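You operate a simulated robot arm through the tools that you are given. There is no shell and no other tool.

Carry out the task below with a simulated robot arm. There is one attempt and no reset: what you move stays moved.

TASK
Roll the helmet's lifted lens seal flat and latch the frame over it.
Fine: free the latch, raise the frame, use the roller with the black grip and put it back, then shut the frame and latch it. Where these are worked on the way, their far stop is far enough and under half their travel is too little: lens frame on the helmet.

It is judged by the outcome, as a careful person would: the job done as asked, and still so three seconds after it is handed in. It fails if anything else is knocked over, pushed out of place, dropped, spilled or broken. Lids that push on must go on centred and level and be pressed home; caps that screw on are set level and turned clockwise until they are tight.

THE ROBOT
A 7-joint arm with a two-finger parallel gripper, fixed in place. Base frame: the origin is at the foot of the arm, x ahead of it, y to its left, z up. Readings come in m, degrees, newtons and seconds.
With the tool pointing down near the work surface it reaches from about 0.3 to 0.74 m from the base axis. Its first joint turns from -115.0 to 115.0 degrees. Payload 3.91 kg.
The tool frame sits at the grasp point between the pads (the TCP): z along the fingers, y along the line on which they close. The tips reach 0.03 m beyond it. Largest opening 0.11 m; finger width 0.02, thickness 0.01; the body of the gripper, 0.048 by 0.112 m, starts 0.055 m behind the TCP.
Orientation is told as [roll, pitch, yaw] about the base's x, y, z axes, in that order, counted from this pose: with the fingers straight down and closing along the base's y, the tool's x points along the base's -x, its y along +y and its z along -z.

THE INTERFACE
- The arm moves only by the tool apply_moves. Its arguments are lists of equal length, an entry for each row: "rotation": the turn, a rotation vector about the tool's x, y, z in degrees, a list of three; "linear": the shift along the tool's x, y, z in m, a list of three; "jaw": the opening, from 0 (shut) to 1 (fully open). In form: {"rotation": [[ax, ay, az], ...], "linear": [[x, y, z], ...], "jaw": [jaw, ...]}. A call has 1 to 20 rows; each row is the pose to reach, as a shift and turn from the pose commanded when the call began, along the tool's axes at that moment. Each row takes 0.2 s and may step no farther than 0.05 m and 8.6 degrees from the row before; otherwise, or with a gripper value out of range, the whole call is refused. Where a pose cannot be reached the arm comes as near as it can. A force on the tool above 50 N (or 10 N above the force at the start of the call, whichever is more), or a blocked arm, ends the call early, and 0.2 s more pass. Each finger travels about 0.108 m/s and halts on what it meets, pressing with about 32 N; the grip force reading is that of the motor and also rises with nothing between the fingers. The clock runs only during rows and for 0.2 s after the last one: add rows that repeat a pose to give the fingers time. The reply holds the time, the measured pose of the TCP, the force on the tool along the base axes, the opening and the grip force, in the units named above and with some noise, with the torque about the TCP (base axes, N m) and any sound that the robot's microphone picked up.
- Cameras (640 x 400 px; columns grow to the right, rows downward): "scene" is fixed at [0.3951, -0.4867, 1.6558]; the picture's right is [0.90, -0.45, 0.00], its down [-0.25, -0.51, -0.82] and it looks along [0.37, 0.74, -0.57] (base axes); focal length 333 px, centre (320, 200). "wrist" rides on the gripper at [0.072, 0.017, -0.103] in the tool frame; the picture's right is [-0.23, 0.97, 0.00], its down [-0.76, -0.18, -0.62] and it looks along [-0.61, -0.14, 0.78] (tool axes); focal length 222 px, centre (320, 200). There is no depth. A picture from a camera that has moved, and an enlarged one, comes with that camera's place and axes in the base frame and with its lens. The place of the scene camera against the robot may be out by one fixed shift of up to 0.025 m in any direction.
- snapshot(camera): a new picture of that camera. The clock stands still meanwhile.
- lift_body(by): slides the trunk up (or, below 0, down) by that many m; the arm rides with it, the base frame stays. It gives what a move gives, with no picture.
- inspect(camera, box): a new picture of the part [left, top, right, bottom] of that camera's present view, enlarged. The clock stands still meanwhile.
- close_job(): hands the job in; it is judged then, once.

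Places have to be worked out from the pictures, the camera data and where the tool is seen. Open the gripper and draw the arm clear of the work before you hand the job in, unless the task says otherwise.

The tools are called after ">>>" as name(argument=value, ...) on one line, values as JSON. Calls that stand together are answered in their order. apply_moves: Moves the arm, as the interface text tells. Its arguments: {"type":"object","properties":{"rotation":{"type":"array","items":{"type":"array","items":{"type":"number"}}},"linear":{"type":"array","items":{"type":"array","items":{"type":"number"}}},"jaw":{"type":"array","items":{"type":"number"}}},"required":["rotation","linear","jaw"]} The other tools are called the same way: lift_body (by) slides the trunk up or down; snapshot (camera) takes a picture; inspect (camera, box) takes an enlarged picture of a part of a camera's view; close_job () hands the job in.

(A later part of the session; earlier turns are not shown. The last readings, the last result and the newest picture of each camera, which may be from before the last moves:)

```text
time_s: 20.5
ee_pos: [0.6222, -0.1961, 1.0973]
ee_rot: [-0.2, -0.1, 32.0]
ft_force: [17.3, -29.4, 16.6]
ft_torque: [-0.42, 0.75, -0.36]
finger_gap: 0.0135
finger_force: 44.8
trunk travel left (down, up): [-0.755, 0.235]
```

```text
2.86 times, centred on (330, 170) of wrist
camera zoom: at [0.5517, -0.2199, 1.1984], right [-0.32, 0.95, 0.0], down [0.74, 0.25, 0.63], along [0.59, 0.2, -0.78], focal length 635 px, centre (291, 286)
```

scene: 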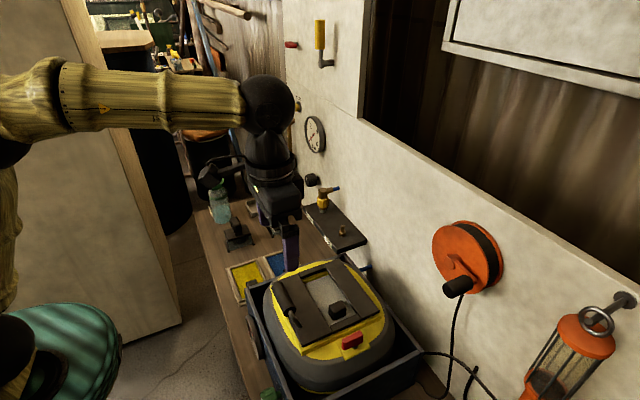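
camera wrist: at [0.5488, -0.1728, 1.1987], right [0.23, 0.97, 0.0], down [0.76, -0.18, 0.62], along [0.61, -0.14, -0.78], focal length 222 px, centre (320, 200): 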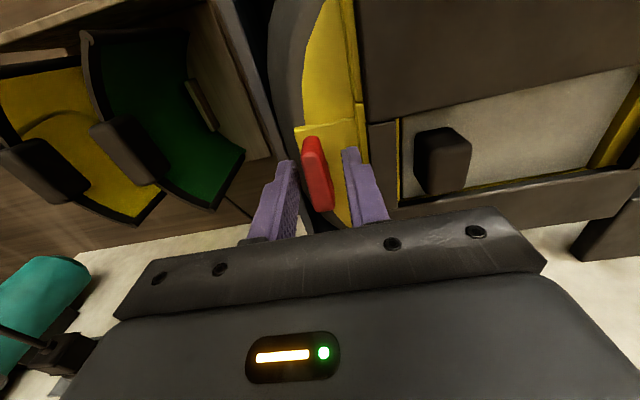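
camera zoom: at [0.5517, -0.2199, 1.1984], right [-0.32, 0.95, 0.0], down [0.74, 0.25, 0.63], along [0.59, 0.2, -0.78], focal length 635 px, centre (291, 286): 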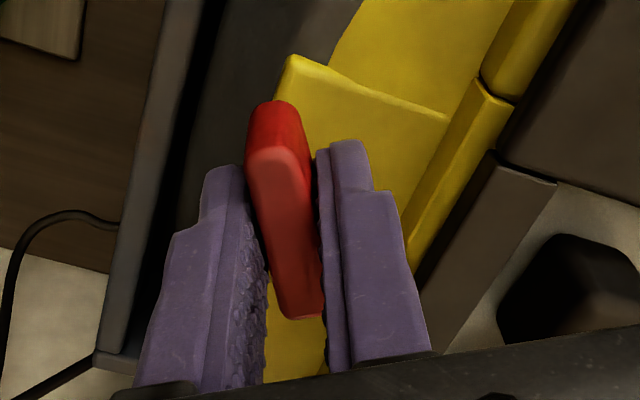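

The wing is following; the reaction suggests its pivot is at about (0.627, -0.193). I keep turning while moving the tool around that pivot.

>>> apply_moves(rotation=[[0, 0, 0], [0, 0, -4], [0, 0, -8], [0, 0, -16], [0, 0, -24]], linear=[[0.0014, -0.0034, -0.001], [0.0014, -0.0038, -0.001], [0.0014, -0.0043, -0.001], [0.0012, -0.0051, -0.001], [0.001, -0.0059, -0.001]], jaw=[0, 0, 0, 0, 0])

>>> inspect(camera="wrist", box=[230, 100, 430, 240])

```text
time_s: 21.7
ee_pos: [0.6247, -0.1992, 1.0985]
ee_rot: [-0.1, -0.1, 56.1]
ft_force: [17.1, -18.9, 13.7]
ft_torque: [0.19, -0.21, -0.24]
finger_gap: 0.0136
finger_force: 44.9
trunk travel left (down, up): [-0.755, 0.235]
```

```text
2.86 times, centred on (330, 170) of wrist
camera zoom: at [0.5704, -0.2496, 1.1984], right [-0.68, 0.73, 0.0], down [0.57, 0.53, 0.63], along [0.46, 0.43, -0.78], focal length 635 px, centre (291, 286)
```

zoom: 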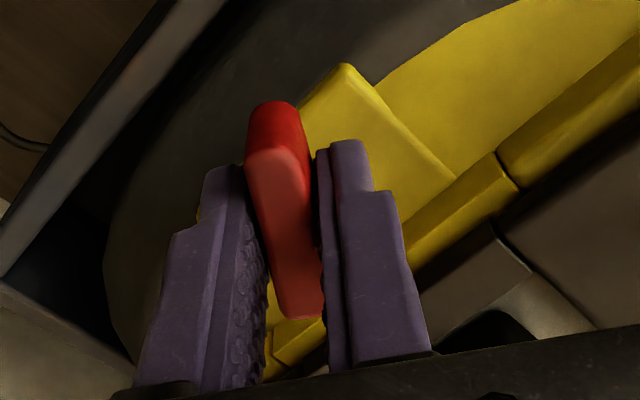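

>>> apply_moves(rotation=[[0, 0, 0], [0, 0, -8], [0, 0, -16], [0, 0, -24]], linear=[[0.0005, -0.0013, -0.001], [0.0005, -0.0025, -0.001], [0.0002, -0.0035, -0.001], [-0.0001, -0.0046, -0.001]], jaw=[0, 0, 0, 0])

>>> inspect(camera="wrist", box=[230, 100, 430, 240])

>>> inspect(camera="scene", box=[300, 270, 400, 370])

```text
time_s: 22.7
ee_pos: [0.629, -0.2017, 1.0974]
ee_rot: [0.1, 0.1, 80.2]
ft_force: [15.1, -16.8, 4.9]
ft_torque: [-0.61, -0.39, -0.15]
finger_gap: 0.0137
finger_force: 44.8
trunk travel left (down, up): [-0.755, 0.235]
```

```text
2.86 times, centred on (330, 170) of wrist
camera zoom: at [0.5997, -0.2687, 1.1985], right [-0.92, 0.39, 0.0], down [0.31, 0.72, 0.62], along [0.24, 0.57, -0.78], focal length 635 px, centre (291, 286)
```

zoom: 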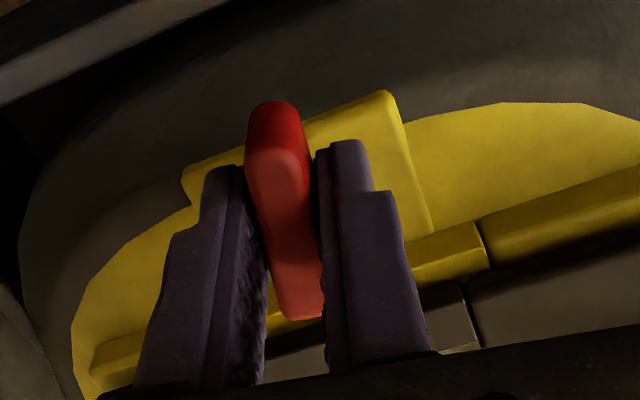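

```text
4.00 times, centred on (350, 320) of scene
camera zoom: at [0.3951, -0.4867, 1.6558], right [0.9, -0.45, 0.0], down [-0.25, -0.51, -0.82], along [0.37, 0.74, -0.57], focal length 1331 px, centre (200, -280)
```

zoom: 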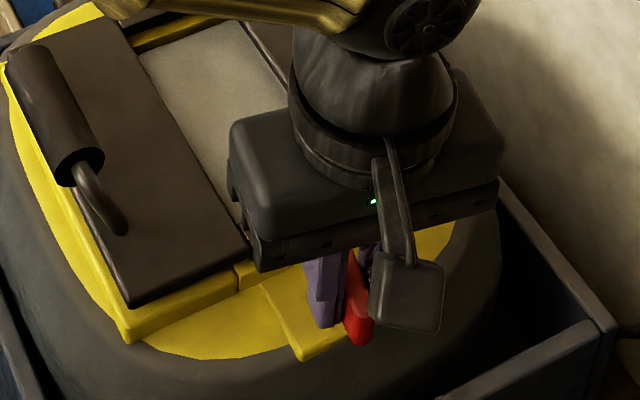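

Turned to 80° smoothly; I continue to 92° and watch for a stop.

>>> apply_moves(rotation=[[0, 0, 0], [0, 0, -4], [0, 0, -8], [0, 0, -12]], linear=[[0.0008, -0.0015, 0], [0.0007, -0.0022, 0], [0.0006, -0.0028, 0], [0.0005, -0.0034, 0]], jaw=[0, 0, 0, 0])

>>> inspect(camera="wrist", box=[230, 100, 430, 240])

```text
time_s: 23.7
ee_pos: [0.631, -0.2009, 1.0978]
ee_rot: [0.3, 0.0, 92.1]
ft_force: [2.2, -8.2, -3.0]
ft_torque: [-0.32, -0.43, -0.28]
finger_gap: 0.0136
finger_force: 44.6
trunk travel left (down, up): [-0.755, 0.235]
```

```text
2.86 times, centred on (330, 170) of wrist
camera zoom: at [0.6166, -0.2733, 1.1984], right [-0.98, 0.19, 0.0], down [0.15, 0.77, 0.62], along [0.12, 0.61, -0.78], focal length 635 px, centre (291, 286)
```

zoom: 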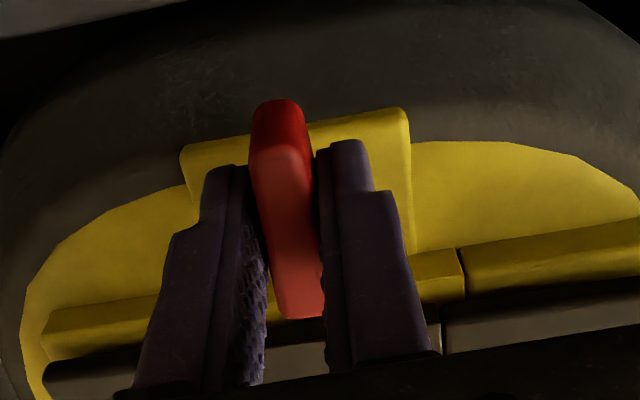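

>>> apply_moves(rotation=[[0, 0, -3], [0, 0, -5]], linear=[[0, 0, 0], [0, 0, 0]], jaw=[0, 0])

>>> inspect(camera="wrist", box=[230, 100, 430, 240])

```text
time_s: 24.3
ee_pos: [0.6294, -0.2007, 1.0956]
ee_rot: [0.0, -0.2, 97.0]
ft_force: [5.2, -1.4, -6.6]
ft_torque: [-0.25, -0.09, -1.15]
finger_gap: 0.0153
finger_force: 44.9
trunk travel left (down, up): [-0.755, 0.235]
```

```text
2.86 times, centred on (330, 170) of wrist
camera zoom: at [0.6228, -0.274, 1.1984], right [-0.99, 0.11, 0.0], down [0.08, 0.78, 0.63], along [0.07, 0.62, -0.78], focal length 635 px, centre (291, 286)
```

zoom: 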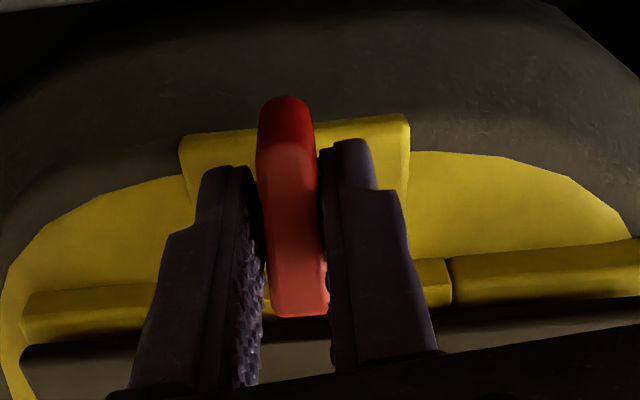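

The latch reached its stop at about 90° (torque rose, jaw spread). I ease back to 90°, release and rise.

>>> apply_moves(rotation=[[0, 0, 4], [0, 0, 7], [0, 0, 7], [0, 0, 7], [0, 0, 7], [0, 0, 7], [0, 0, 7]], linear=[[0, 0, 0], [0, 0, 0], [0, 0, 0], [0, 0, 0], [0, 0, -0.03], [0, 0, -0.07], [0, 0, -0.12]], jaw=[0, 0.15, 0.3, 0.3, 0.3, 0.3, 0.3])

>>> snapshot(camera="wrist")

>>> inspect(camera="scene", box=[240, 240, 420, 400])

```text
time_s: 25.9
ee_pos: [0.6309, -0.2014, 1.2195]
ee_rot: [-0.1, 0.0, 90.0]
ft_force: [0.5, -0.2, -0.3]
ft_torque: [0.01, -0.03, 0.01]
finger_gap: 0.033
finger_force: 0.2
trunk travel left (down, up): [-0.755, 0.235]
```

```text
taken
camera wrist: at [0.6141, -0.2718, 1.3203], right [-0.97, 0.23, 0.0], down [0.18, 0.76, 0.62], along [0.14, 0.61, -0.78], focal length 222 px, centre (320, 200)
```

wrist: 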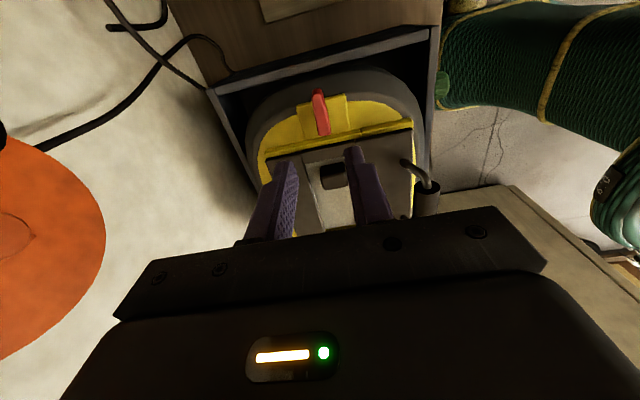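

```text
2.50 times, centred on (330, 320) of scene
camera zoom: at [0.3951, -0.4867, 1.6558], right [0.9, -0.45, 0.0], down [-0.25, -0.51, -0.82], along [0.37, 0.74, -0.57], focal length 832 px, centre (295, -100)
```

zoom: 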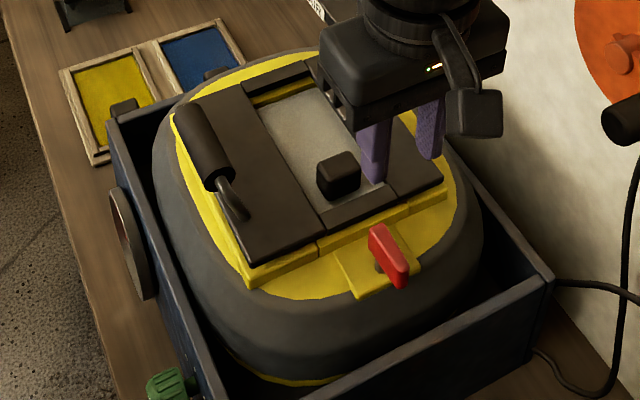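

The latch now points clear of the frame. I look at the frame's bail handle from this side to locate it.

>>> inspect(camera="wrist", box=[340, 110, 460, 230])

>>> inspect(camera="wrist", box=[230, 60, 440, 220])

```text
3.33 times, centred on (400, 170) of wrist
camera zoom: at [0.6141, -0.2718, 1.3203], right [-0.97, 0.23, 0.0], down [0.18, 0.76, 0.62], along [0.14, 0.61, -0.78], focal length 740 px, centre (53, 300)
```

zoom: 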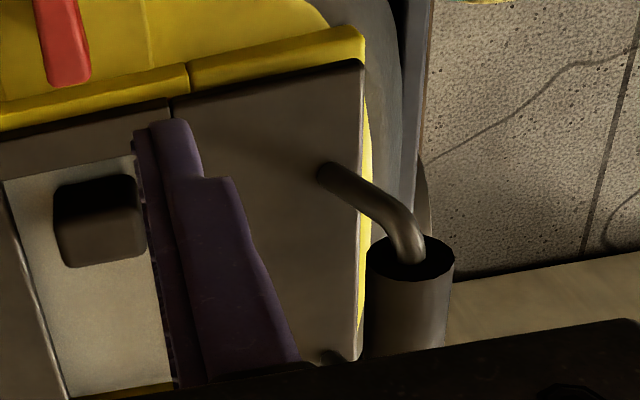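

```text
2.50 times, centred on (335, 140) of wrist
camera zoom: at [0.6141, -0.2718, 1.3203], right [-0.97, 0.23, 0.0], down [0.18, 0.76, 0.62], along [0.14, 0.61, -0.78], focal length 555 px, centre (282, 350)
```

zoom: 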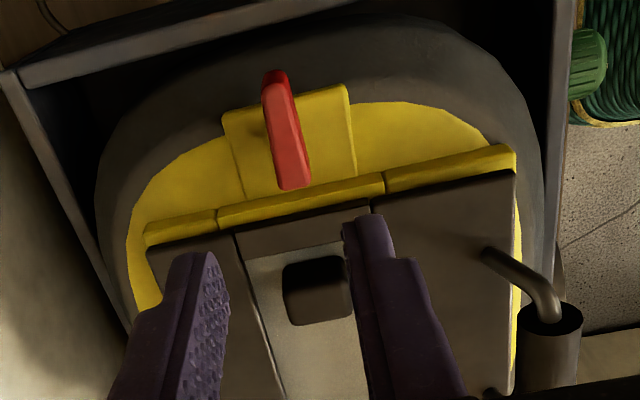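

>>> apply_moves(rotation=[[0, 0, 0], [0, 0, 0], [0, 0, 0], [0, 0, 0]], linear=[[0, 0.02, -0.03], [-0.01, 0.05, -0.06], [-0.02, 0.08, -0.08], [-0.02, 0.1, -0.08]], jaw=[0.5, 0.7, 0.7, 0.7])

>>> inspect(camera="wrist", box=[220, 80, 440, 240])

```text
time_s: 26.9
ee_pos: [0.5306, -0.18, 1.2996]
ee_rot: [0.0, -0.1, 90.0]
ft_force: [-0.4, -0.2, -0.1]
ft_torque: [-0.01, 0.01, 0.03]
finger_gap: 0.077
finger_force: 0.0
trunk travel left (down, up): [-0.755, 0.235]
```

```text
2.50 times, centred on (330, 160) of wrist
camera zoom: at [0.5136, -0.2522, 1.4003], right [-0.97, 0.23, 0.0], down [0.18, 0.76, 0.62], along [0.14, 0.61, -0.78], focal length 555 px, centre (295, 300)
```

zoom: 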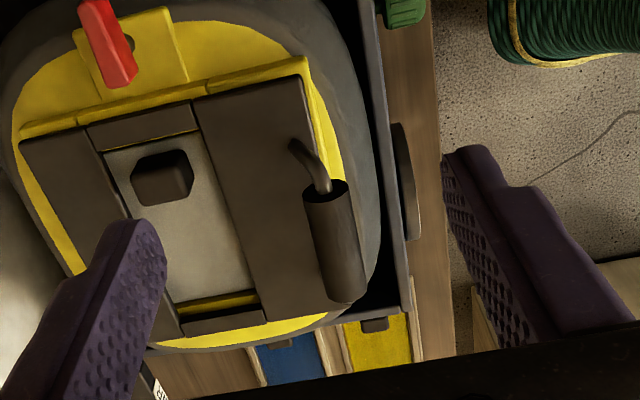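

Triangulated: the bail handle's cylinder runs along y from about y = -0.106 to -0.03 at x = 0.530, z = 1.118, and the frame's slab spans x 0.532–0.712, so it likely hinges at x ≈ 0.71. I move above the handle's middle with the fingers closing along x.

>>> apply_moves(rotation=[[0, 0, 0], [0, 0, 0], [0, 0, 0], [0, 0, 0]], linear=[[-0.03, 0, 0.02], [-0.06, 0, 0.05], [-0.09, 0, 0.08], [-0.112, 0, 0.1]], jaw=[0.7, 0.7, 0.7, 0.7])

>>> snapshot(camera="wrist")

>>> inspect(camera="scene", box=[240, 240, 420, 400])

```text
time_s: 27.9
ee_pos: [0.533, -0.068, 1.197]
ee_rot: [0.0, 0.0, 90.0]
ft_force: [-0.3, 0.2, -0.9]
ft_torque: [-0.01, -0.02, 0.02]
finger_gap: 0.0771
finger_force: 0.1
trunk travel left (down, up): [-0.755, 0.235]
```

```text
taken
camera wrist: at [0.5154, -0.1395, 1.2985], right [-0.97, 0.23, 0.0], down [0.18, 0.76, 0.62], along [0.14, 0.61, -0.78], focal length 222 px, centre (320, 200)
```

wrist: 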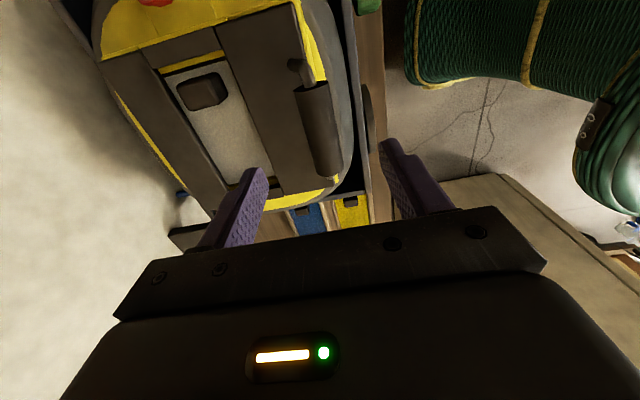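

```text
2.50 times, centred on (330, 320) of scene
camera zoom: at [0.3951, -0.4867, 1.6558], right [0.9, -0.45, 0.0], down [-0.25, -0.51, -0.82], along [0.37, 0.74, -0.57], focal length 832 px, centre (295, -100)
```

zoom: 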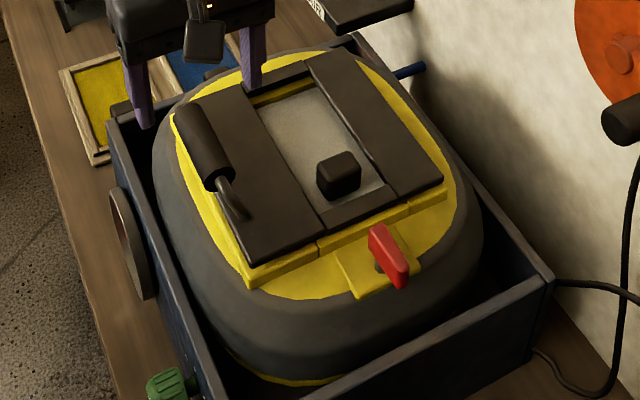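

The view confirms the handle between y -0.105 and -0.030 at x ≈ 0.530. I lower onto it and close.

>>> apply_moves(rotation=[[0, 0, 0], [0, 0, 0], [0, 0, 0], [0, 0, 0], [0, 0, 0], [0, 0, 0]], linear=[[0, 0.003, 0.04], [0, 0.003, 0.078], [0, 0.003, 0.078], [0, 0.003, 0.078], [0, 0.003, 0.078], [0, 0.003, 0.078]], jaw=[0.7, 0.7, 0.4, 0.2, 0, 0])

>>> inspect(camera="scene", box=[240, 240, 420, 400])

>>> snapshot(camera="wrist")

```text
time_s: 29.3
ee_pos: [0.5302, -0.0681, 1.1209]
ee_rot: [-0.1, 0.0, 90.0]
ft_force: [19.9, 0.9, 4.6]
ft_torque: [-0.07, -0.49, 0.05]
finger_gap: 0.0267
finger_force: 44.9
trunk travel left (down, up): [-0.755, 0.235]
```

```text
2.50 times, centred on (330, 320) of scene
camera zoom: at [0.3951, -0.4867, 1.6558], right [0.9, -0.45, 0.0], down [-0.25, -0.51, -0.82], along [0.37, 0.74, -0.57], focal length 832 px, centre (295, -100)
```

zoom: 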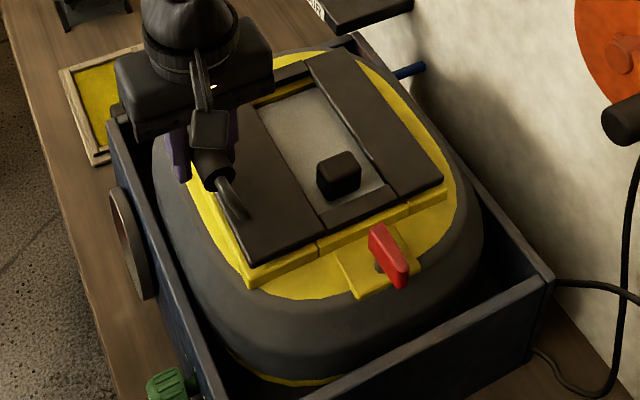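

```text
taken
camera wrist: at [0.5134, -0.1407, 1.2219], right [-0.97, 0.23, 0.0], down [0.18, 0.76, 0.62], along [0.14, 0.61, -0.78], focal length 222 px, centre (320, 200)
```

wrist: 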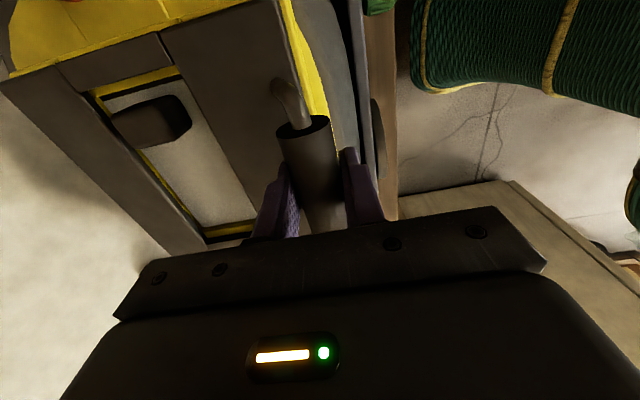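

Handle gripped (27 mm). I start lifting along an arc about a hinge assumed at x ≈ 0.712, z ≈ 1.07, for the first 10°.

>>> apply_moves(rotation=[[0, 0, 0], [0, 0, 0], [0, 0, 0], [0, 0, 0], [0, 0, 0]], linear=[[0, -0.0015, -0.003], [0, -0.0035, -0.008], [0, -0.0061, -0.0157], [0, -0.0092, -0.0233], [0, -0.0125, -0.0308]], jaw=[0, 0, 0, 0, 0])

>>> inspect(camera="scene", box=[240, 240, 420, 400])

```text
time_s: 30.5
ee_pos: [0.5406, -0.0686, 1.1493]
ee_rot: [0.2, 0.0, 90.0]
ft_force: [8.0, -0.8, -7.8]
ft_torque: [0.06, 0.78, -0.05]
finger_gap: 0.0264
finger_force: 45.4
trunk travel left (down, up): [-0.755, 0.235]
```

```text
2.50 times, centred on (330, 320) of scene
camera zoom: at [0.3951, -0.4867, 1.6558], right [0.9, -0.45, 0.0], down [-0.25, -0.51, -0.82], along [0.37, 0.74, -0.57], focal length 832 px, centre (295, -100)
```

zoom: 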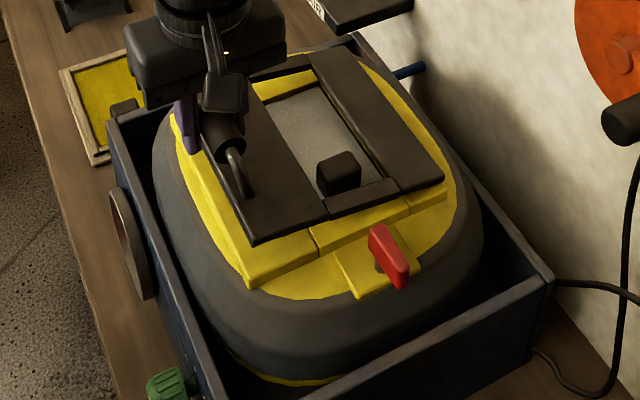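

The dark frame lifts, hinged at the far (high-x) side as expected. I continue the arc to 40°.

>>> apply_moves(rotation=[[0, 0, 0], [0, 0, 0], [0, 0, 0], [0, 0, 0], [0, 0, 0], [0, 0, 0]], linear=[[0, -0.0076, -0.0146], [0, -0.0166, -0.0284], [0, -0.0267, -0.0414], [0, -0.0379, -0.0535], [0, -0.0501, -0.0646], [0, -0.0632, -0.0745]], jaw=[0, 0, 0, 0, 0, 0])

>>> inspect(camera="scene", box=[240, 200, 440, 400])

```text
time_s: 31.9
ee_pos: [0.6015, -0.0684, 1.2282]
ee_rot: [-0.2, 0.0, 89.9]
ft_force: [-10.3, -1.8, 8.5]
ft_torque: [0.13, 0.69, -0.09]
finger_gap: 0.0267
finger_force: 45.2
trunk travel left (down, up): [-0.755, 0.235]
```

```text
2.00 times, centred on (340, 300) of scene
camera zoom: at [0.3951, -0.4867, 1.6558], right [0.9, -0.45, 0.0], down [-0.25, -0.51, -0.82], along [0.37, 0.74, -0.57], focal length 665 px, centre (280, 0)
```

zoom: 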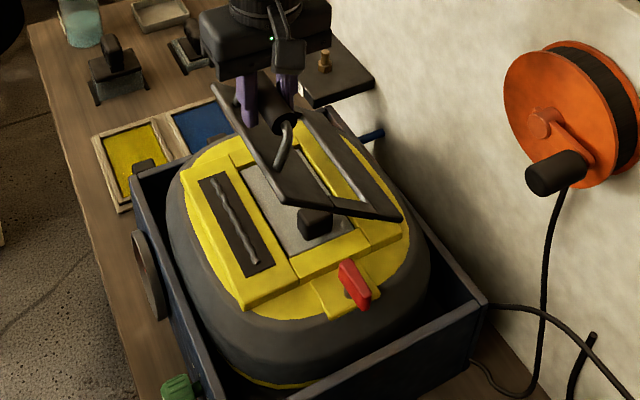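

At 40° the seal beneath is visible: the low-x strip has a wavy grey lip running along y. Refitting the circle gives the hinge near (0.733, 1.063); I carry on raising while tipping the hand back a little.

>>> apply_moves(rotation=[[0, 0, 0], [5, 0, 0], [10, 0, 0], [15, 0, 0], [20, 0, 0]], linear=[[0, 0.0015, -0.0025], [0, -0.0133, -0.0148], [0, -0.0292, -0.0241], [0, -0.0458, -0.032], [0, -0.0631, -0.0385]], jaw=[0, 0, 0, 0, 0])

>>> inspect(camera="scene", box=[240, 180, 440, 380])

```text
time_s: 33.1
ee_pos: [0.6653, -0.0676, 1.2641]
ee_rot: [-20.1, 0.0, 89.9]
ft_force: [-4.3, -2.0, 0.7]
ft_torque: [-0.05, 0.78, 0.01]
finger_gap: 0.0266
finger_force: 44.6
trunk travel left (down, up): [-0.755, 0.235]
```

```text
2.00 times, centred on (340, 280) of scene
camera zoom: at [0.3951, -0.4867, 1.6558], right [0.9, -0.45, 0.0], down [-0.25, -0.51, -0.82], along [0.37, 0.74, -0.57], focal length 665 px, centre (280, 40)
```

zoom: 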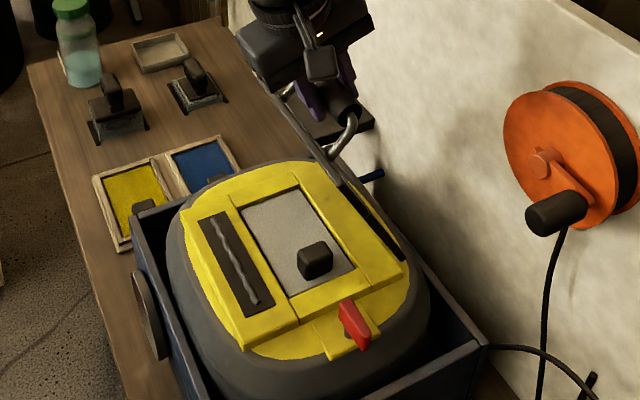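

>>> apply_moves(rotation=[[5, 0, 0], [10, 0, 0], [15, 0, 0], [20, 0, 0]], linear=[[0, -0.0183, 0.0014], [0, -0.0365, 0.0044], [0, -0.0544, 0.0091], [0, -0.0717, 0.0152]], jaw=[0, 0, 0, 0])

>>> inspect(camera="scene", box=[240, 180, 440, 380])

```text
time_s: 34.1
ee_pos: [0.7392, -0.0676, 1.272]
ee_rot: [-39.8, 0.1, 90.0]
ft_force: [-4.6, 0.5, -11.9]
ft_torque: [-0.05, 0.72, -0.04]
finger_gap: 0.0268
finger_force: 45.0
trunk travel left (down, up): [-0.755, 0.235]
```

```text
2.00 times, centred on (340, 280) of scene
camera zoom: at [0.3951, -0.4867, 1.6558], right [0.9, -0.45, 0.0], down [-0.25, -0.51, -0.82], along [0.37, 0.74, -0.57], focal length 665 px, centre (280, 40)
```

zoom: 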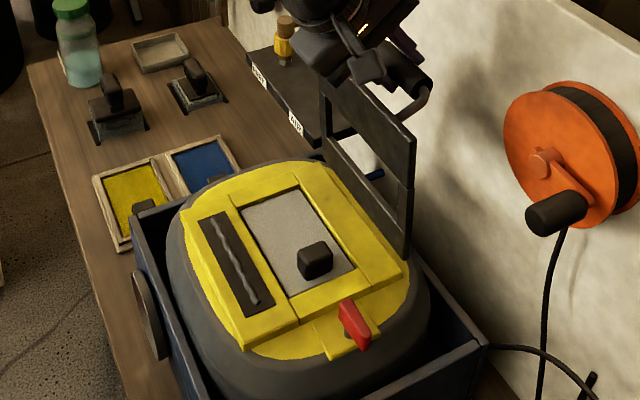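

>>> apply_moves(rotation=[[3, 0, 0], [5, 0, 0], [5, 0, 0]], linear=[[0, -0.0069, 0.0088], [0, -0.013, 0.0155], [0, -0.0192, 0.0222]], jaw=[0, 0, 0])

>>> inspect(camera="scene", box=[240, 180, 440, 380])

```text
time_s: 34.9
ee_pos: [0.7683, -0.0679, 1.2658]
ee_rot: [-44.4, 0.0, 90.1]
ft_force: [-10.3, 0.4, -27.6]
ft_torque: [-0.15, 0.63, -0.2]
finger_gap: 0.0265
finger_force: 44.9
trunk travel left (down, up): [-0.755, 0.235]
```

```text
2.00 times, centred on (340, 280) of scene
camera zoom: at [0.3951, -0.4867, 1.6558], right [0.9, -0.45, 0.0], down [-0.25, -0.51, -0.82], along [0.37, 0.74, -0.57], focal length 665 px, centre (280, 40)
```

zoom: 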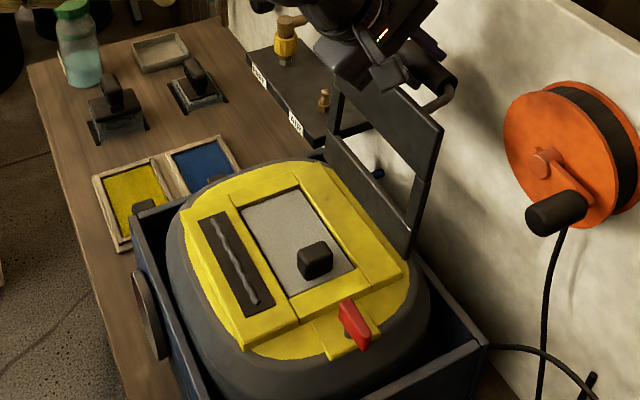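

>>> apply_moves(rotation=[[0, 0, 0], [0, 0, 0], [0, 0, 0]], linear=[[0, -0.0013, 0.0086], [0, -0.005, 0.0148], [0, -0.0085, 0.0211]], jaw=[0, 0, 0])

>>> inspect(camera="scene", box=[240, 180, 440, 380])

```text
time_s: 35.8
ee_pos: [0.778, -0.0678, 1.2617]
ee_rot: [-43.6, 0.0, 90.0]
ft_force: [-25.5, -1.3, 18.5]
ft_torque: [0.97, 5.97, 0.83]
finger_gap: 0.0262
finger_force: 45.3
trunk travel left (down, up): [-0.755, 0.235]
stopped in row 3: the force on the tool passed its limit at 50 N (the readings are from after the stop); the commanded pose is now the measured one
```

```text
2.00 times, centred on (340, 280) of scene
camera zoom: at [0.3951, -0.4867, 1.6558], right [0.9, -0.45, 0.0], down [-0.25, -0.51, -0.82], along [0.37, 0.74, -0.57], focal length 665 px, centre (280, 40)
```

zoom: 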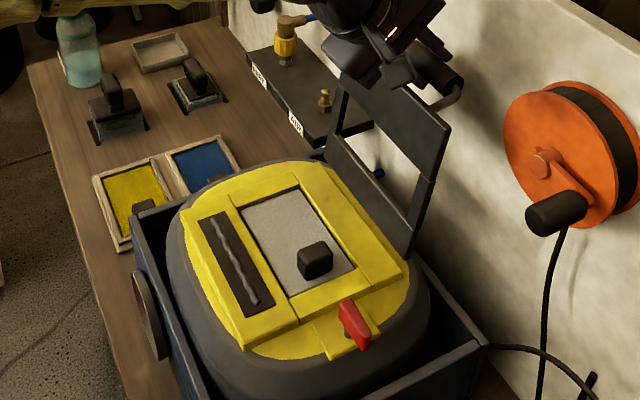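

The motion was stopped firmly at about 88–93°, which looks like the frame's far stop. I check the wrist view before letting go.

>>> snapshot(camera="wrist")

>>> snapshot(camera="scene")

```text
taken
camera wrist: at [0.6933, -0.14, 1.3229], right [-0.71, 0.23, -0.67], down [-0.3, 0.76, 0.57], along [0.64, 0.61, -0.47], focal length 222 px, centre (320, 200)
```

wrist: 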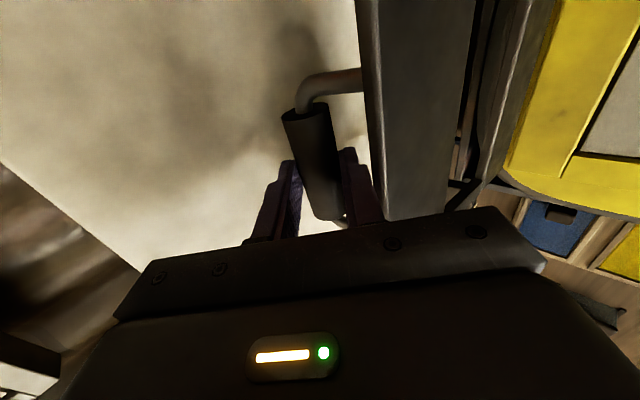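

```text
taken
```

scene: 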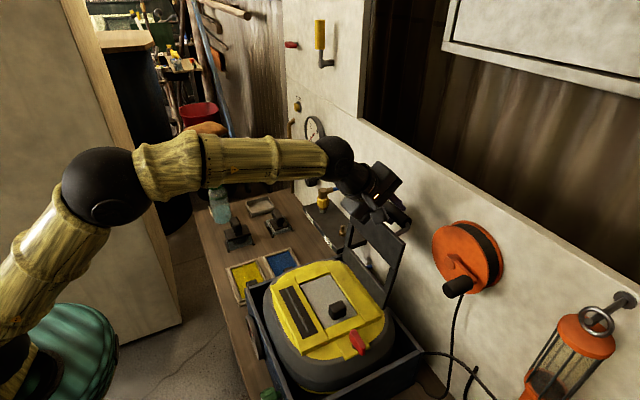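

The slab's inner edge is very close to the gripper body at this tilt, so the resistance might be the hand rather than the stop. I straighten the hand by 14° about the handle to clear it before testing further.

>>> apply_moves(rotation=[[-5, 0, 0], [-10, 0, 0], [-14, 0, 0]], linear=[[0, 0, 0], [0, 0, 0], [0, 0, 0]], jaw=[0, 0, 0])

>>> snapshot(camera="wrist")

```text
time_s: 36.6
ee_pos: [0.7866, -0.0686, 1.2631]
ee_rot: [-30.5, 0.0, 90.0]
ft_force: [18.8, 1.2, 31.2]
ft_torque: [0.02, -1.47, 0.06]
finger_gap: 0.0268
finger_force: 45.3
trunk travel left (down, up): [-0.755, 0.235]
```

```text
taken
camera wrist: at [0.7189, -0.1399, 1.3409], right [-0.84, 0.23, -0.5], down [-0.16, 0.76, 0.63], along [0.52, 0.61, -0.6], focal length 222 px, centre (320, 200)
```

wrist: 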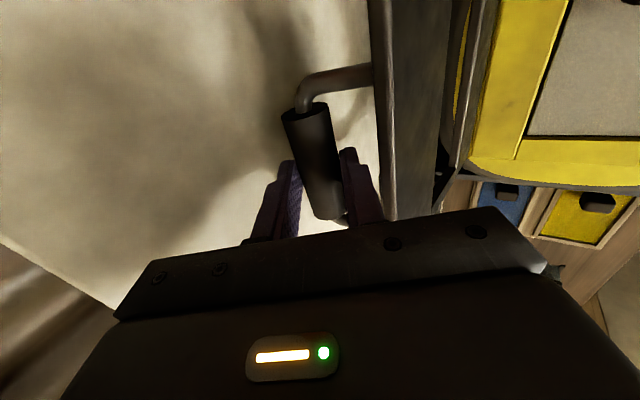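

>>> apply_moves(rotation=[[0, 0, 0], [0, 0, 0]], linear=[[0, -0.006, 0.002], [0, -0.011, 0.0029]], jaw=[0, 0])

```text
time_s: 37.2
ee_pos: [0.7876, -0.069, 1.2629]
ee_rot: [-29.4, 0.1, 90.0]
ft_force: [-25.1, -0.5, 17.4]
ft_torque: [-0.05, 0.37, -0.06]
finger_gap: 0.0264
finger_force: 45.4
trunk travel left (down, up): [-0.755, 0.235]
```

The frame is now blocked at about 90° with the hand clear, so this is its far stop. I relieve the push and open the jaws while still caging the handle to see whether it stays up.

>>> apply_moves(rotation=[[0, 0, 0], [0, 0, 0], [0, 0, 0], [0, 0, 0]], linear=[[0, 0.003, 0], [0, 0.003, 0], [0, 0.003, 0], [0, 0.003, 0]], jaw=[0, 0.3, 0.45, 0.45])

>>> snapshot(camera="wrist")

>>> inspect(camera="scene", box=[240, 180, 440, 380])

```text
time_s: 38.2
ee_pos: [0.7908, -0.0674, 1.2591]
ee_rot: [-29.6, 0.1, 89.9]
ft_force: [-0.4, -0.4, -0.4]
ft_torque: [0.03, 0.02, 0.01]
finger_gap: 0.0495
finger_force: 0.0
trunk travel left (down, up): [-0.755, 0.235]
```

```text
taken
camera wrist: at [0.7254, -0.14, 1.3385], right [-0.85, 0.23, -0.48], down [-0.15, 0.76, 0.63], along [0.51, 0.61, -0.61], focal length 222 px, centre (320, 200)
```

wrist: 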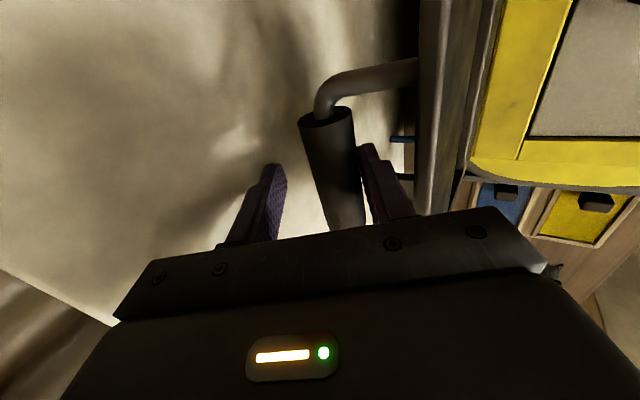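

```text
2.00 times, centred on (340, 280) of scene
camera zoom: at [0.3951, -0.4867, 1.6558], right [0.9, -0.45, 0.0], down [-0.25, -0.51, -0.82], along [0.37, 0.74, -0.57], focal length 665 px, centre (280, 40)
```

zoom: 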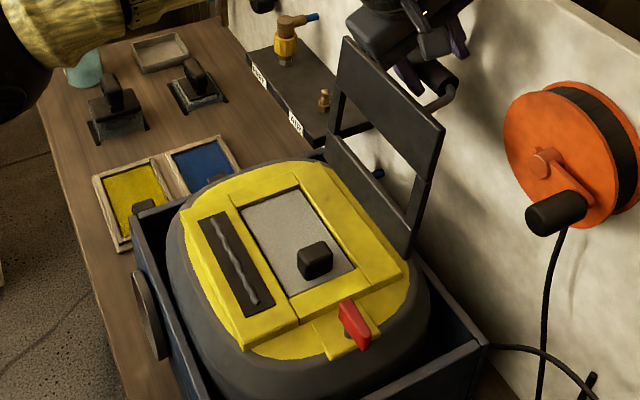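

The frame holds by itself (no force on the tool). I draw the hand back along its own axis, clear of the frame, and check it stays open.

>>> apply_moves(rotation=[[0, 0, 0], [0, 0, 0], [0, 0, 0], [0, 0, 0], [0, 0, 0]], linear=[[0, 0, -0.03], [0, 0, -0.06], [0, 0, -0.1], [0, 0, -0.14], [0, 0, -0.17]], jaw=[0.5, 0.5, 0.5, 0.5, 0.5])

>>> snapshot(camera="scene")

>>> snapshot(camera="wrist")

```text
time_s: 39.4
ee_pos: [0.7094, -0.0684, 1.4069]
ee_rot: [-29.7, 0.1, 89.9]
ft_force: [0.6, 0.0, 0.2]
ft_torque: [0.0, -0.05, -0.04]
finger_gap: 0.0549
finger_force: 0.0
trunk travel left (down, up): [-0.755, 0.235]
```

```text
taken
```

scene: 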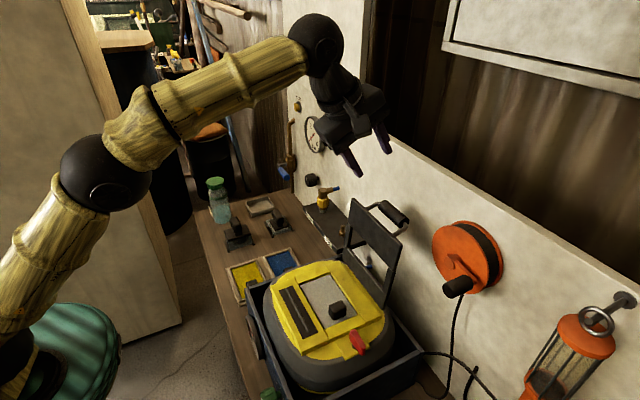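

```text
taken
camera wrist: at [0.6431, -0.1404, 1.4857], right [-0.85, 0.23, -0.48], down [-0.15, 0.76, 0.63], along [0.51, 0.61, -0.61], focal length 222 px, centre (320, 200)
```

wrist: 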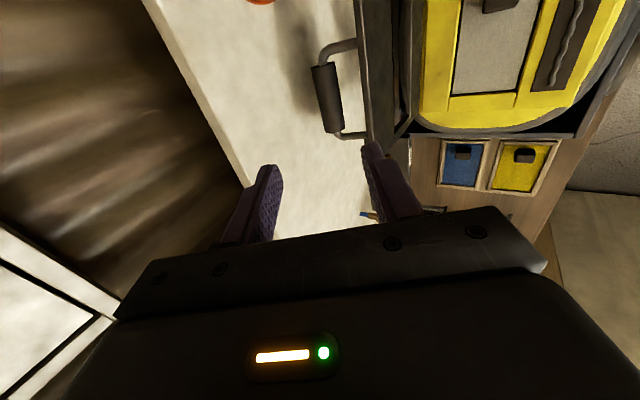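

The frame stays open. I zoom on the exposed seal.

>>> inspect(camera="scene", box=[260, 260, 400, 370])

>>> inspect(camera="scene", box=[270, 270, 340, 340])

>>> inspect(camera="wrist", box=[340, 0, 640, 150])

```text
3.64 times, centred on (330, 315) of scene
camera zoom: at [0.3951, -0.4867, 1.6558], right [0.9, -0.45, 0.0], down [-0.25, -0.51, -0.82], along [0.37, 0.74, -0.57], focal length 1210 px, centre (284, -218)
```

zoom: 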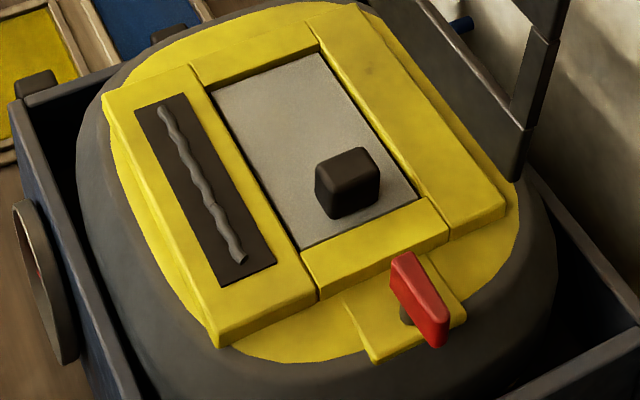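

```text
5.71 times, centred on (305, 305) of scene
camera zoom: at [0.3951, -0.4867, 1.6558], right [0.9, -0.45, 0.0], down [-0.25, -0.51, -0.82], along [0.37, 0.74, -0.57], focal length 1901 px, centre (406, -400)
```

zoom: 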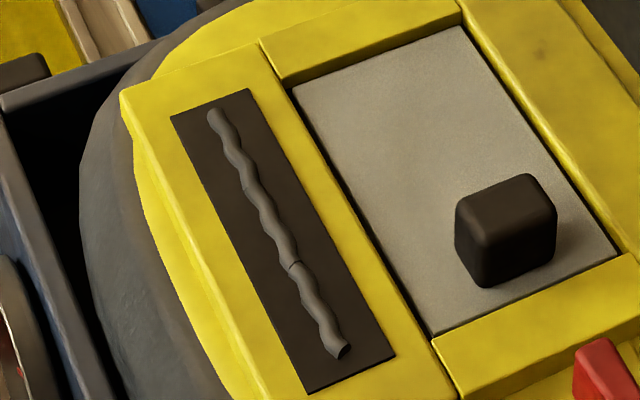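

```text
2.13 times, centred on (490, 75) of wrist
camera zoom: at [0.6431, -0.1404, 1.4857], right [-0.85, 0.23, -0.48], down [-0.15, 0.76, 0.63], along [0.51, 0.61, -0.61], focal length 474 px, centre (-43, 467)
```

zoom: 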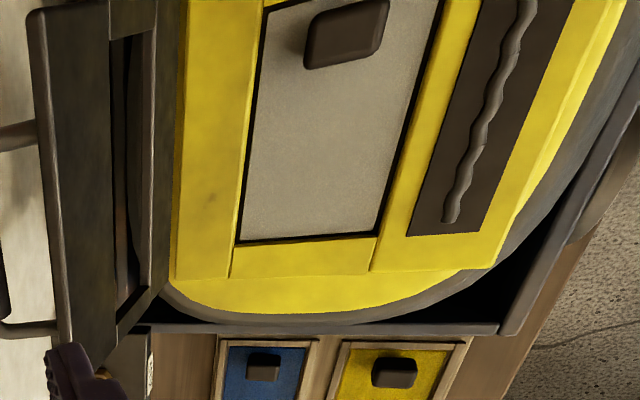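

The lifted seal is a wavy bead along y on the low-x rail. Now I go to fetch the roller: first straighten the hand while moving back and left, above everything.

>>> apply_moves(rotation=[[-7.5, 0, 0], [-15, 0, 0], [-22.5, 0, 0], [-29.7, 0, 0]], linear=[[-0.03, 0.026, -0.015], [-0.06, 0.052, -0.03], [-0.09, 0.078, -0.045], [-0.12, 0.104, -0.06]], jaw=[0.6, 0.7, 0.7, 0.7])

>>> apply_moves(rotation=[[0, 0, 0], [0, 0, 0], [0, 0, 0], [0, 0, 0], [0, 0, 0], [0, 0, 0], [0, 0, 0], [0, 0, 0]], linear=[[-0.04, 0.005, 0.01], [-0.08, 0.01, 0.03], [-0.12, 0.015, 0.05], [-0.16, 0.02, 0.07], [-0.2, 0.025, 0.09], [-0.24, 0.03, 0.11], [-0.28, 0.035, 0.13], [-0.3, 0.04, 0.16]], jaw=[0.7, 0.7, 0.7, 0.7, 0.7, 0.7, 0.7, 0.7])

>>> snapshot(camera="wrist")

```text
time_s: 40.4
ee_pos: [0.5882, 0.0528, 1.4071]
ee_rot: [0.2, 0.2, 90.0]
ft_force: [-0.9, 0.7, 0.2]
ft_torque: [-0.02, 0.03, 0.03]
finger_gap: 0.0771
finger_force: 0.0
trunk travel left (down, up): [-0.755, 0.235]
```

```text
time_s: 42.2
ee_pos: [0.5489, 0.3525, 1.2451]
ee_rot: [0.1, 0.0, 89.9]
ft_force: [0.1, 0.9, 0.0]
ft_torque: [0.0, 0.01, 0.0]
finger_gap: 0.0768
finger_force: 0.0
trunk travel left (down, up): [-0.755, 0.235]
```

```text
taken
camera wrist: at [0.5321, 0.2804, 1.3449], right [-0.97, 0.23, 0.0], down [0.18, 0.76, 0.62], along [0.14, 0.61, -0.78], focal length 222 px, centre (320, 200)
```

wrist: 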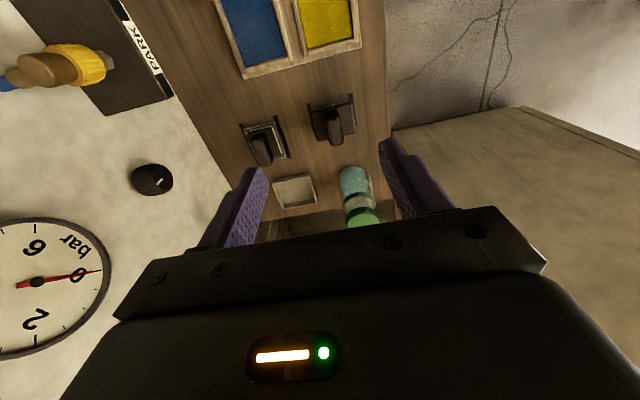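

>>> inspect(camera="wrist", box=[280, 80, 380, 170])

>>> apply_moves(rotation=[[0, 0, 0], [0, 0, 0], [0, 0, 0]], linear=[[-0.03, 0, 0.03], [-0.06, 0, 0.06], [-0.09, 0, 0.085]], jaw=[0.7, 0.7, 0.7])

>>> inspect(camera="wrist", box=[240, 0, 440, 160])

```text
4.44 times, centred on (330, 125) of wrist
camera zoom: at [0.5321, 0.2804, 1.3449], right [-0.97, 0.23, 0.0], down [0.18, 0.76, 0.62], along [0.14, 0.61, -0.78], focal length 987 px, centre (276, 533)
```

zoom: 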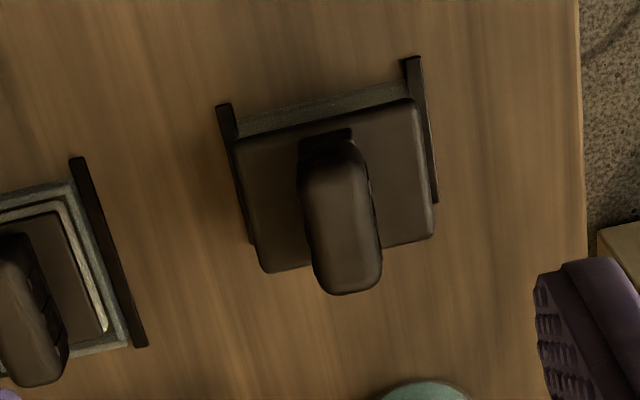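

```text
time_s: 43.0
ee_pos: [0.5495, 0.4447, 1.1598]
ee_rot: [0.1, 0.1, 90.0]
ft_force: [-0.4, -0.6, 0.4]
ft_torque: [0.0, 0.02, 0.0]
finger_gap: 0.0769
finger_force: 0.1
trunk travel left (down, up): [-0.755, 0.235]
```

```text
2.50 times, centred on (340, 80) of wrist
camera zoom: at [0.5327, 0.3728, 1.2606], right [-0.97, 0.23, 0.0], down [0.18, 0.76, 0.62], along [0.14, 0.6, -0.78], focal length 555 px, centre (270, 500)
```

zoom: 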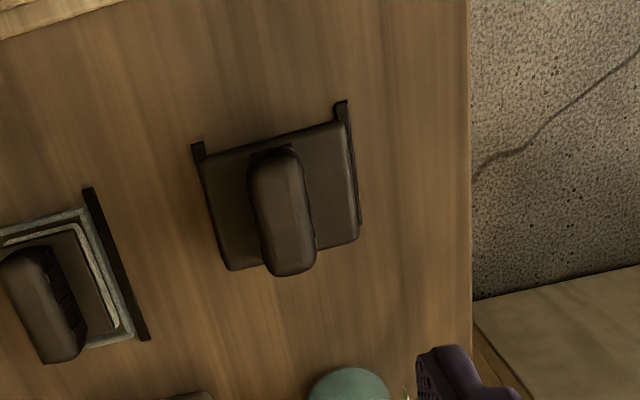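

The roller's grip centre is about (0.541, 0.434) with its top at z ≈ 0.961 and the plate top at 0.913. I line up over it and descend part of the way.

>>> apply_moves(rotation=[[0, 0, 0], [0, 0, 0], [0, 0, 0], [0, 0, 0]], linear=[[0.0107, 0.0085, 0.04], [0.0107, 0.0085, 0.08], [0.0107, 0.0085, 0.12], [0.0107, 0.0085, 0.15]], jaw=[0.6, 0.6, 0.6, 0.6])

>>> snapshot(camera="wrist")

>>> inspect(camera="scene", box=[190, 165, 310, 255])

```text
time_s: 44.0
ee_pos: [0.5397, 0.4315, 1.0101]
ee_rot: [0.1, 0.1, 90.1]
ft_force: [0.3, 0.6, -0.4]
ft_torque: [0.01, -0.03, -0.03]
finger_gap: 0.0661
finger_force: 0.2
trunk travel left (down, up): [-0.755, 0.235]
```

```text
taken
camera wrist: at [0.5226, 0.3591, 1.1114], right [-0.97, 0.23, 0.0], down [0.18, 0.76, 0.62], along [0.14, 0.61, -0.78], focal length 222 px, centre (320, 200)
```

wrist: 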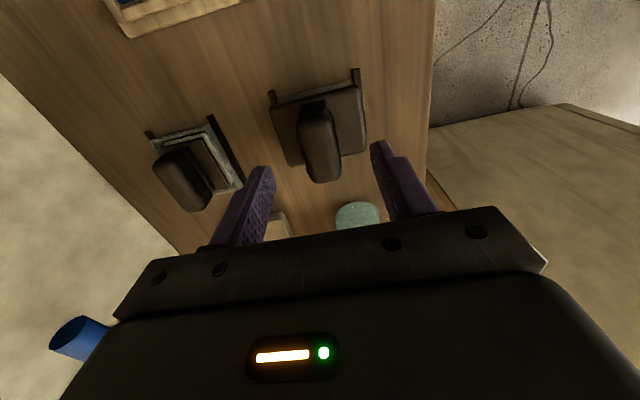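

```text
4.44 times, centred on (250, 210) of scene
camera zoom: at [0.3951, -0.4867, 1.6558], right [0.9, -0.45, 0.0], down [-0.25, -0.51, -0.82], along [0.37, 0.74, -0.57], focal length 1479 px, centre (631, 156)
```

zoom: 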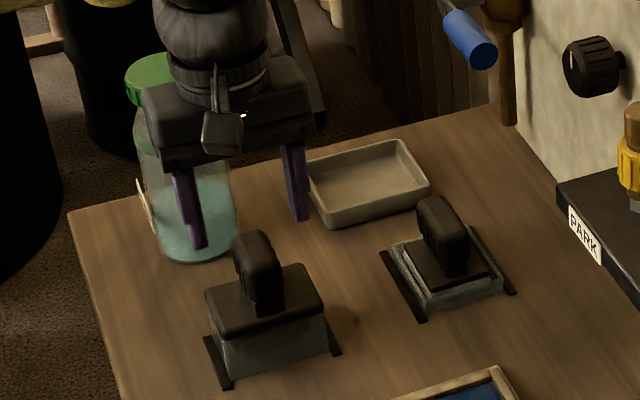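

>>> inspect(camera="wrist", box=[260, 60, 400, 200])

```text
2.86 times, centred on (330, 130) of wrist
camera zoom: at [0.5226, 0.3591, 1.1114], right [-0.97, 0.23, 0.0], down [0.18, 0.76, 0.62], along [0.14, 0.61, -0.78], focal length 635 px, centre (291, 400)
```

zoom: 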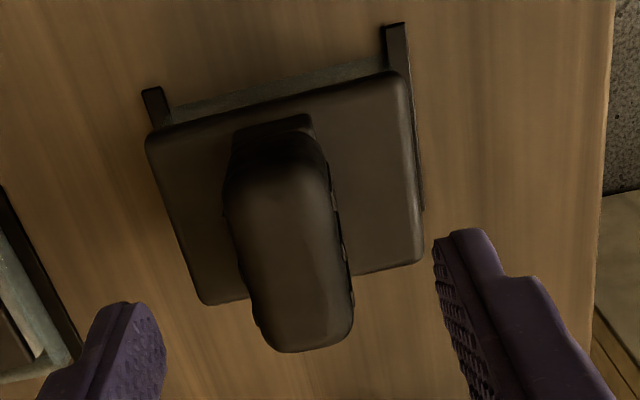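

The grip is centred between the fingers. I descend to z ≈ 0.948 and close on the grip.

>>> apply_moves(rotation=[[0, 0, 0], [0, 0, 0], [0, 0, 0], [0, 0, 0], [0, 0, 0], [0, 0, 0]], linear=[[-0.0015, 0, 0.03], [-0.0015, 0, 0.062], [-0.0015, 0, 0.062], [-0.0015, 0, 0.062], [-0.0015, 0, 0.062], [-0.0015, 0, 0.062]], jaw=[0.6, 0.6, 0.4, 0.2, 0, 0])

>>> snapshot(camera="wrist")

>>> inspect(camera="scene", box=[190, 165, 310, 255])

```text
time_s: 45.4
ee_pos: [0.54, 0.4328, 0.9493]
ee_rot: [0.0, 0.1, 90.1]
ft_force: [-2.2, -0.7, -0.1]
ft_torque: [-0.06, -0.01, 0.01]
finger_gap: 0.0278
finger_force: 31.9
trunk travel left (down, up): [-0.755, 0.235]
```

```text
taken
camera wrist: at [0.5235, 0.3609, 1.0512], right [-0.97, 0.23, 0.0], down [0.18, 0.76, 0.62], along [0.14, 0.61, -0.78], focal length 222 px, centre (320, 200)
```

wrist: 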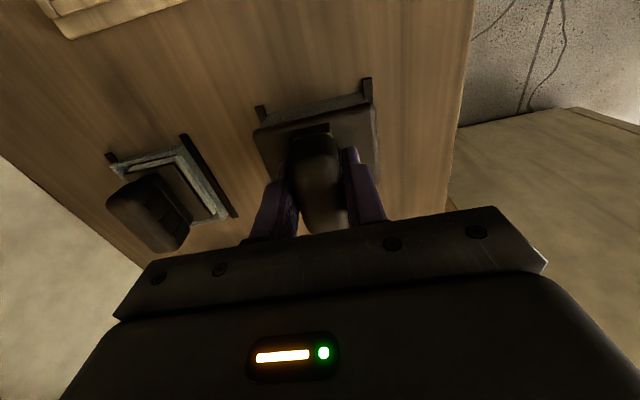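

```text
4.44 times, centred on (250, 210) of scene
camera zoom: at [0.3951, -0.4867, 1.6558], right [0.9, -0.45, 0.0], down [-0.25, -0.51, -0.82], along [0.37, 0.74, -0.57], focal length 1479 px, centre (631, 156)
```

zoom: 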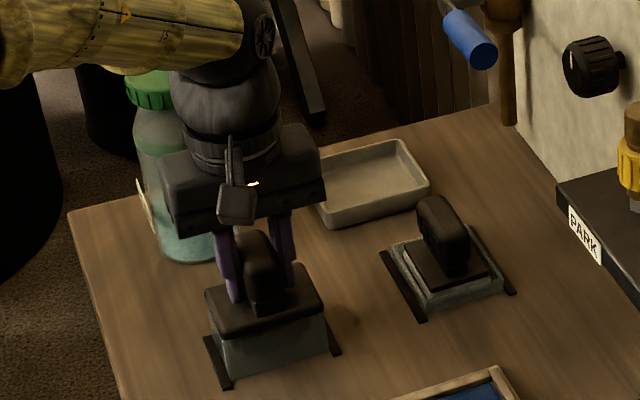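

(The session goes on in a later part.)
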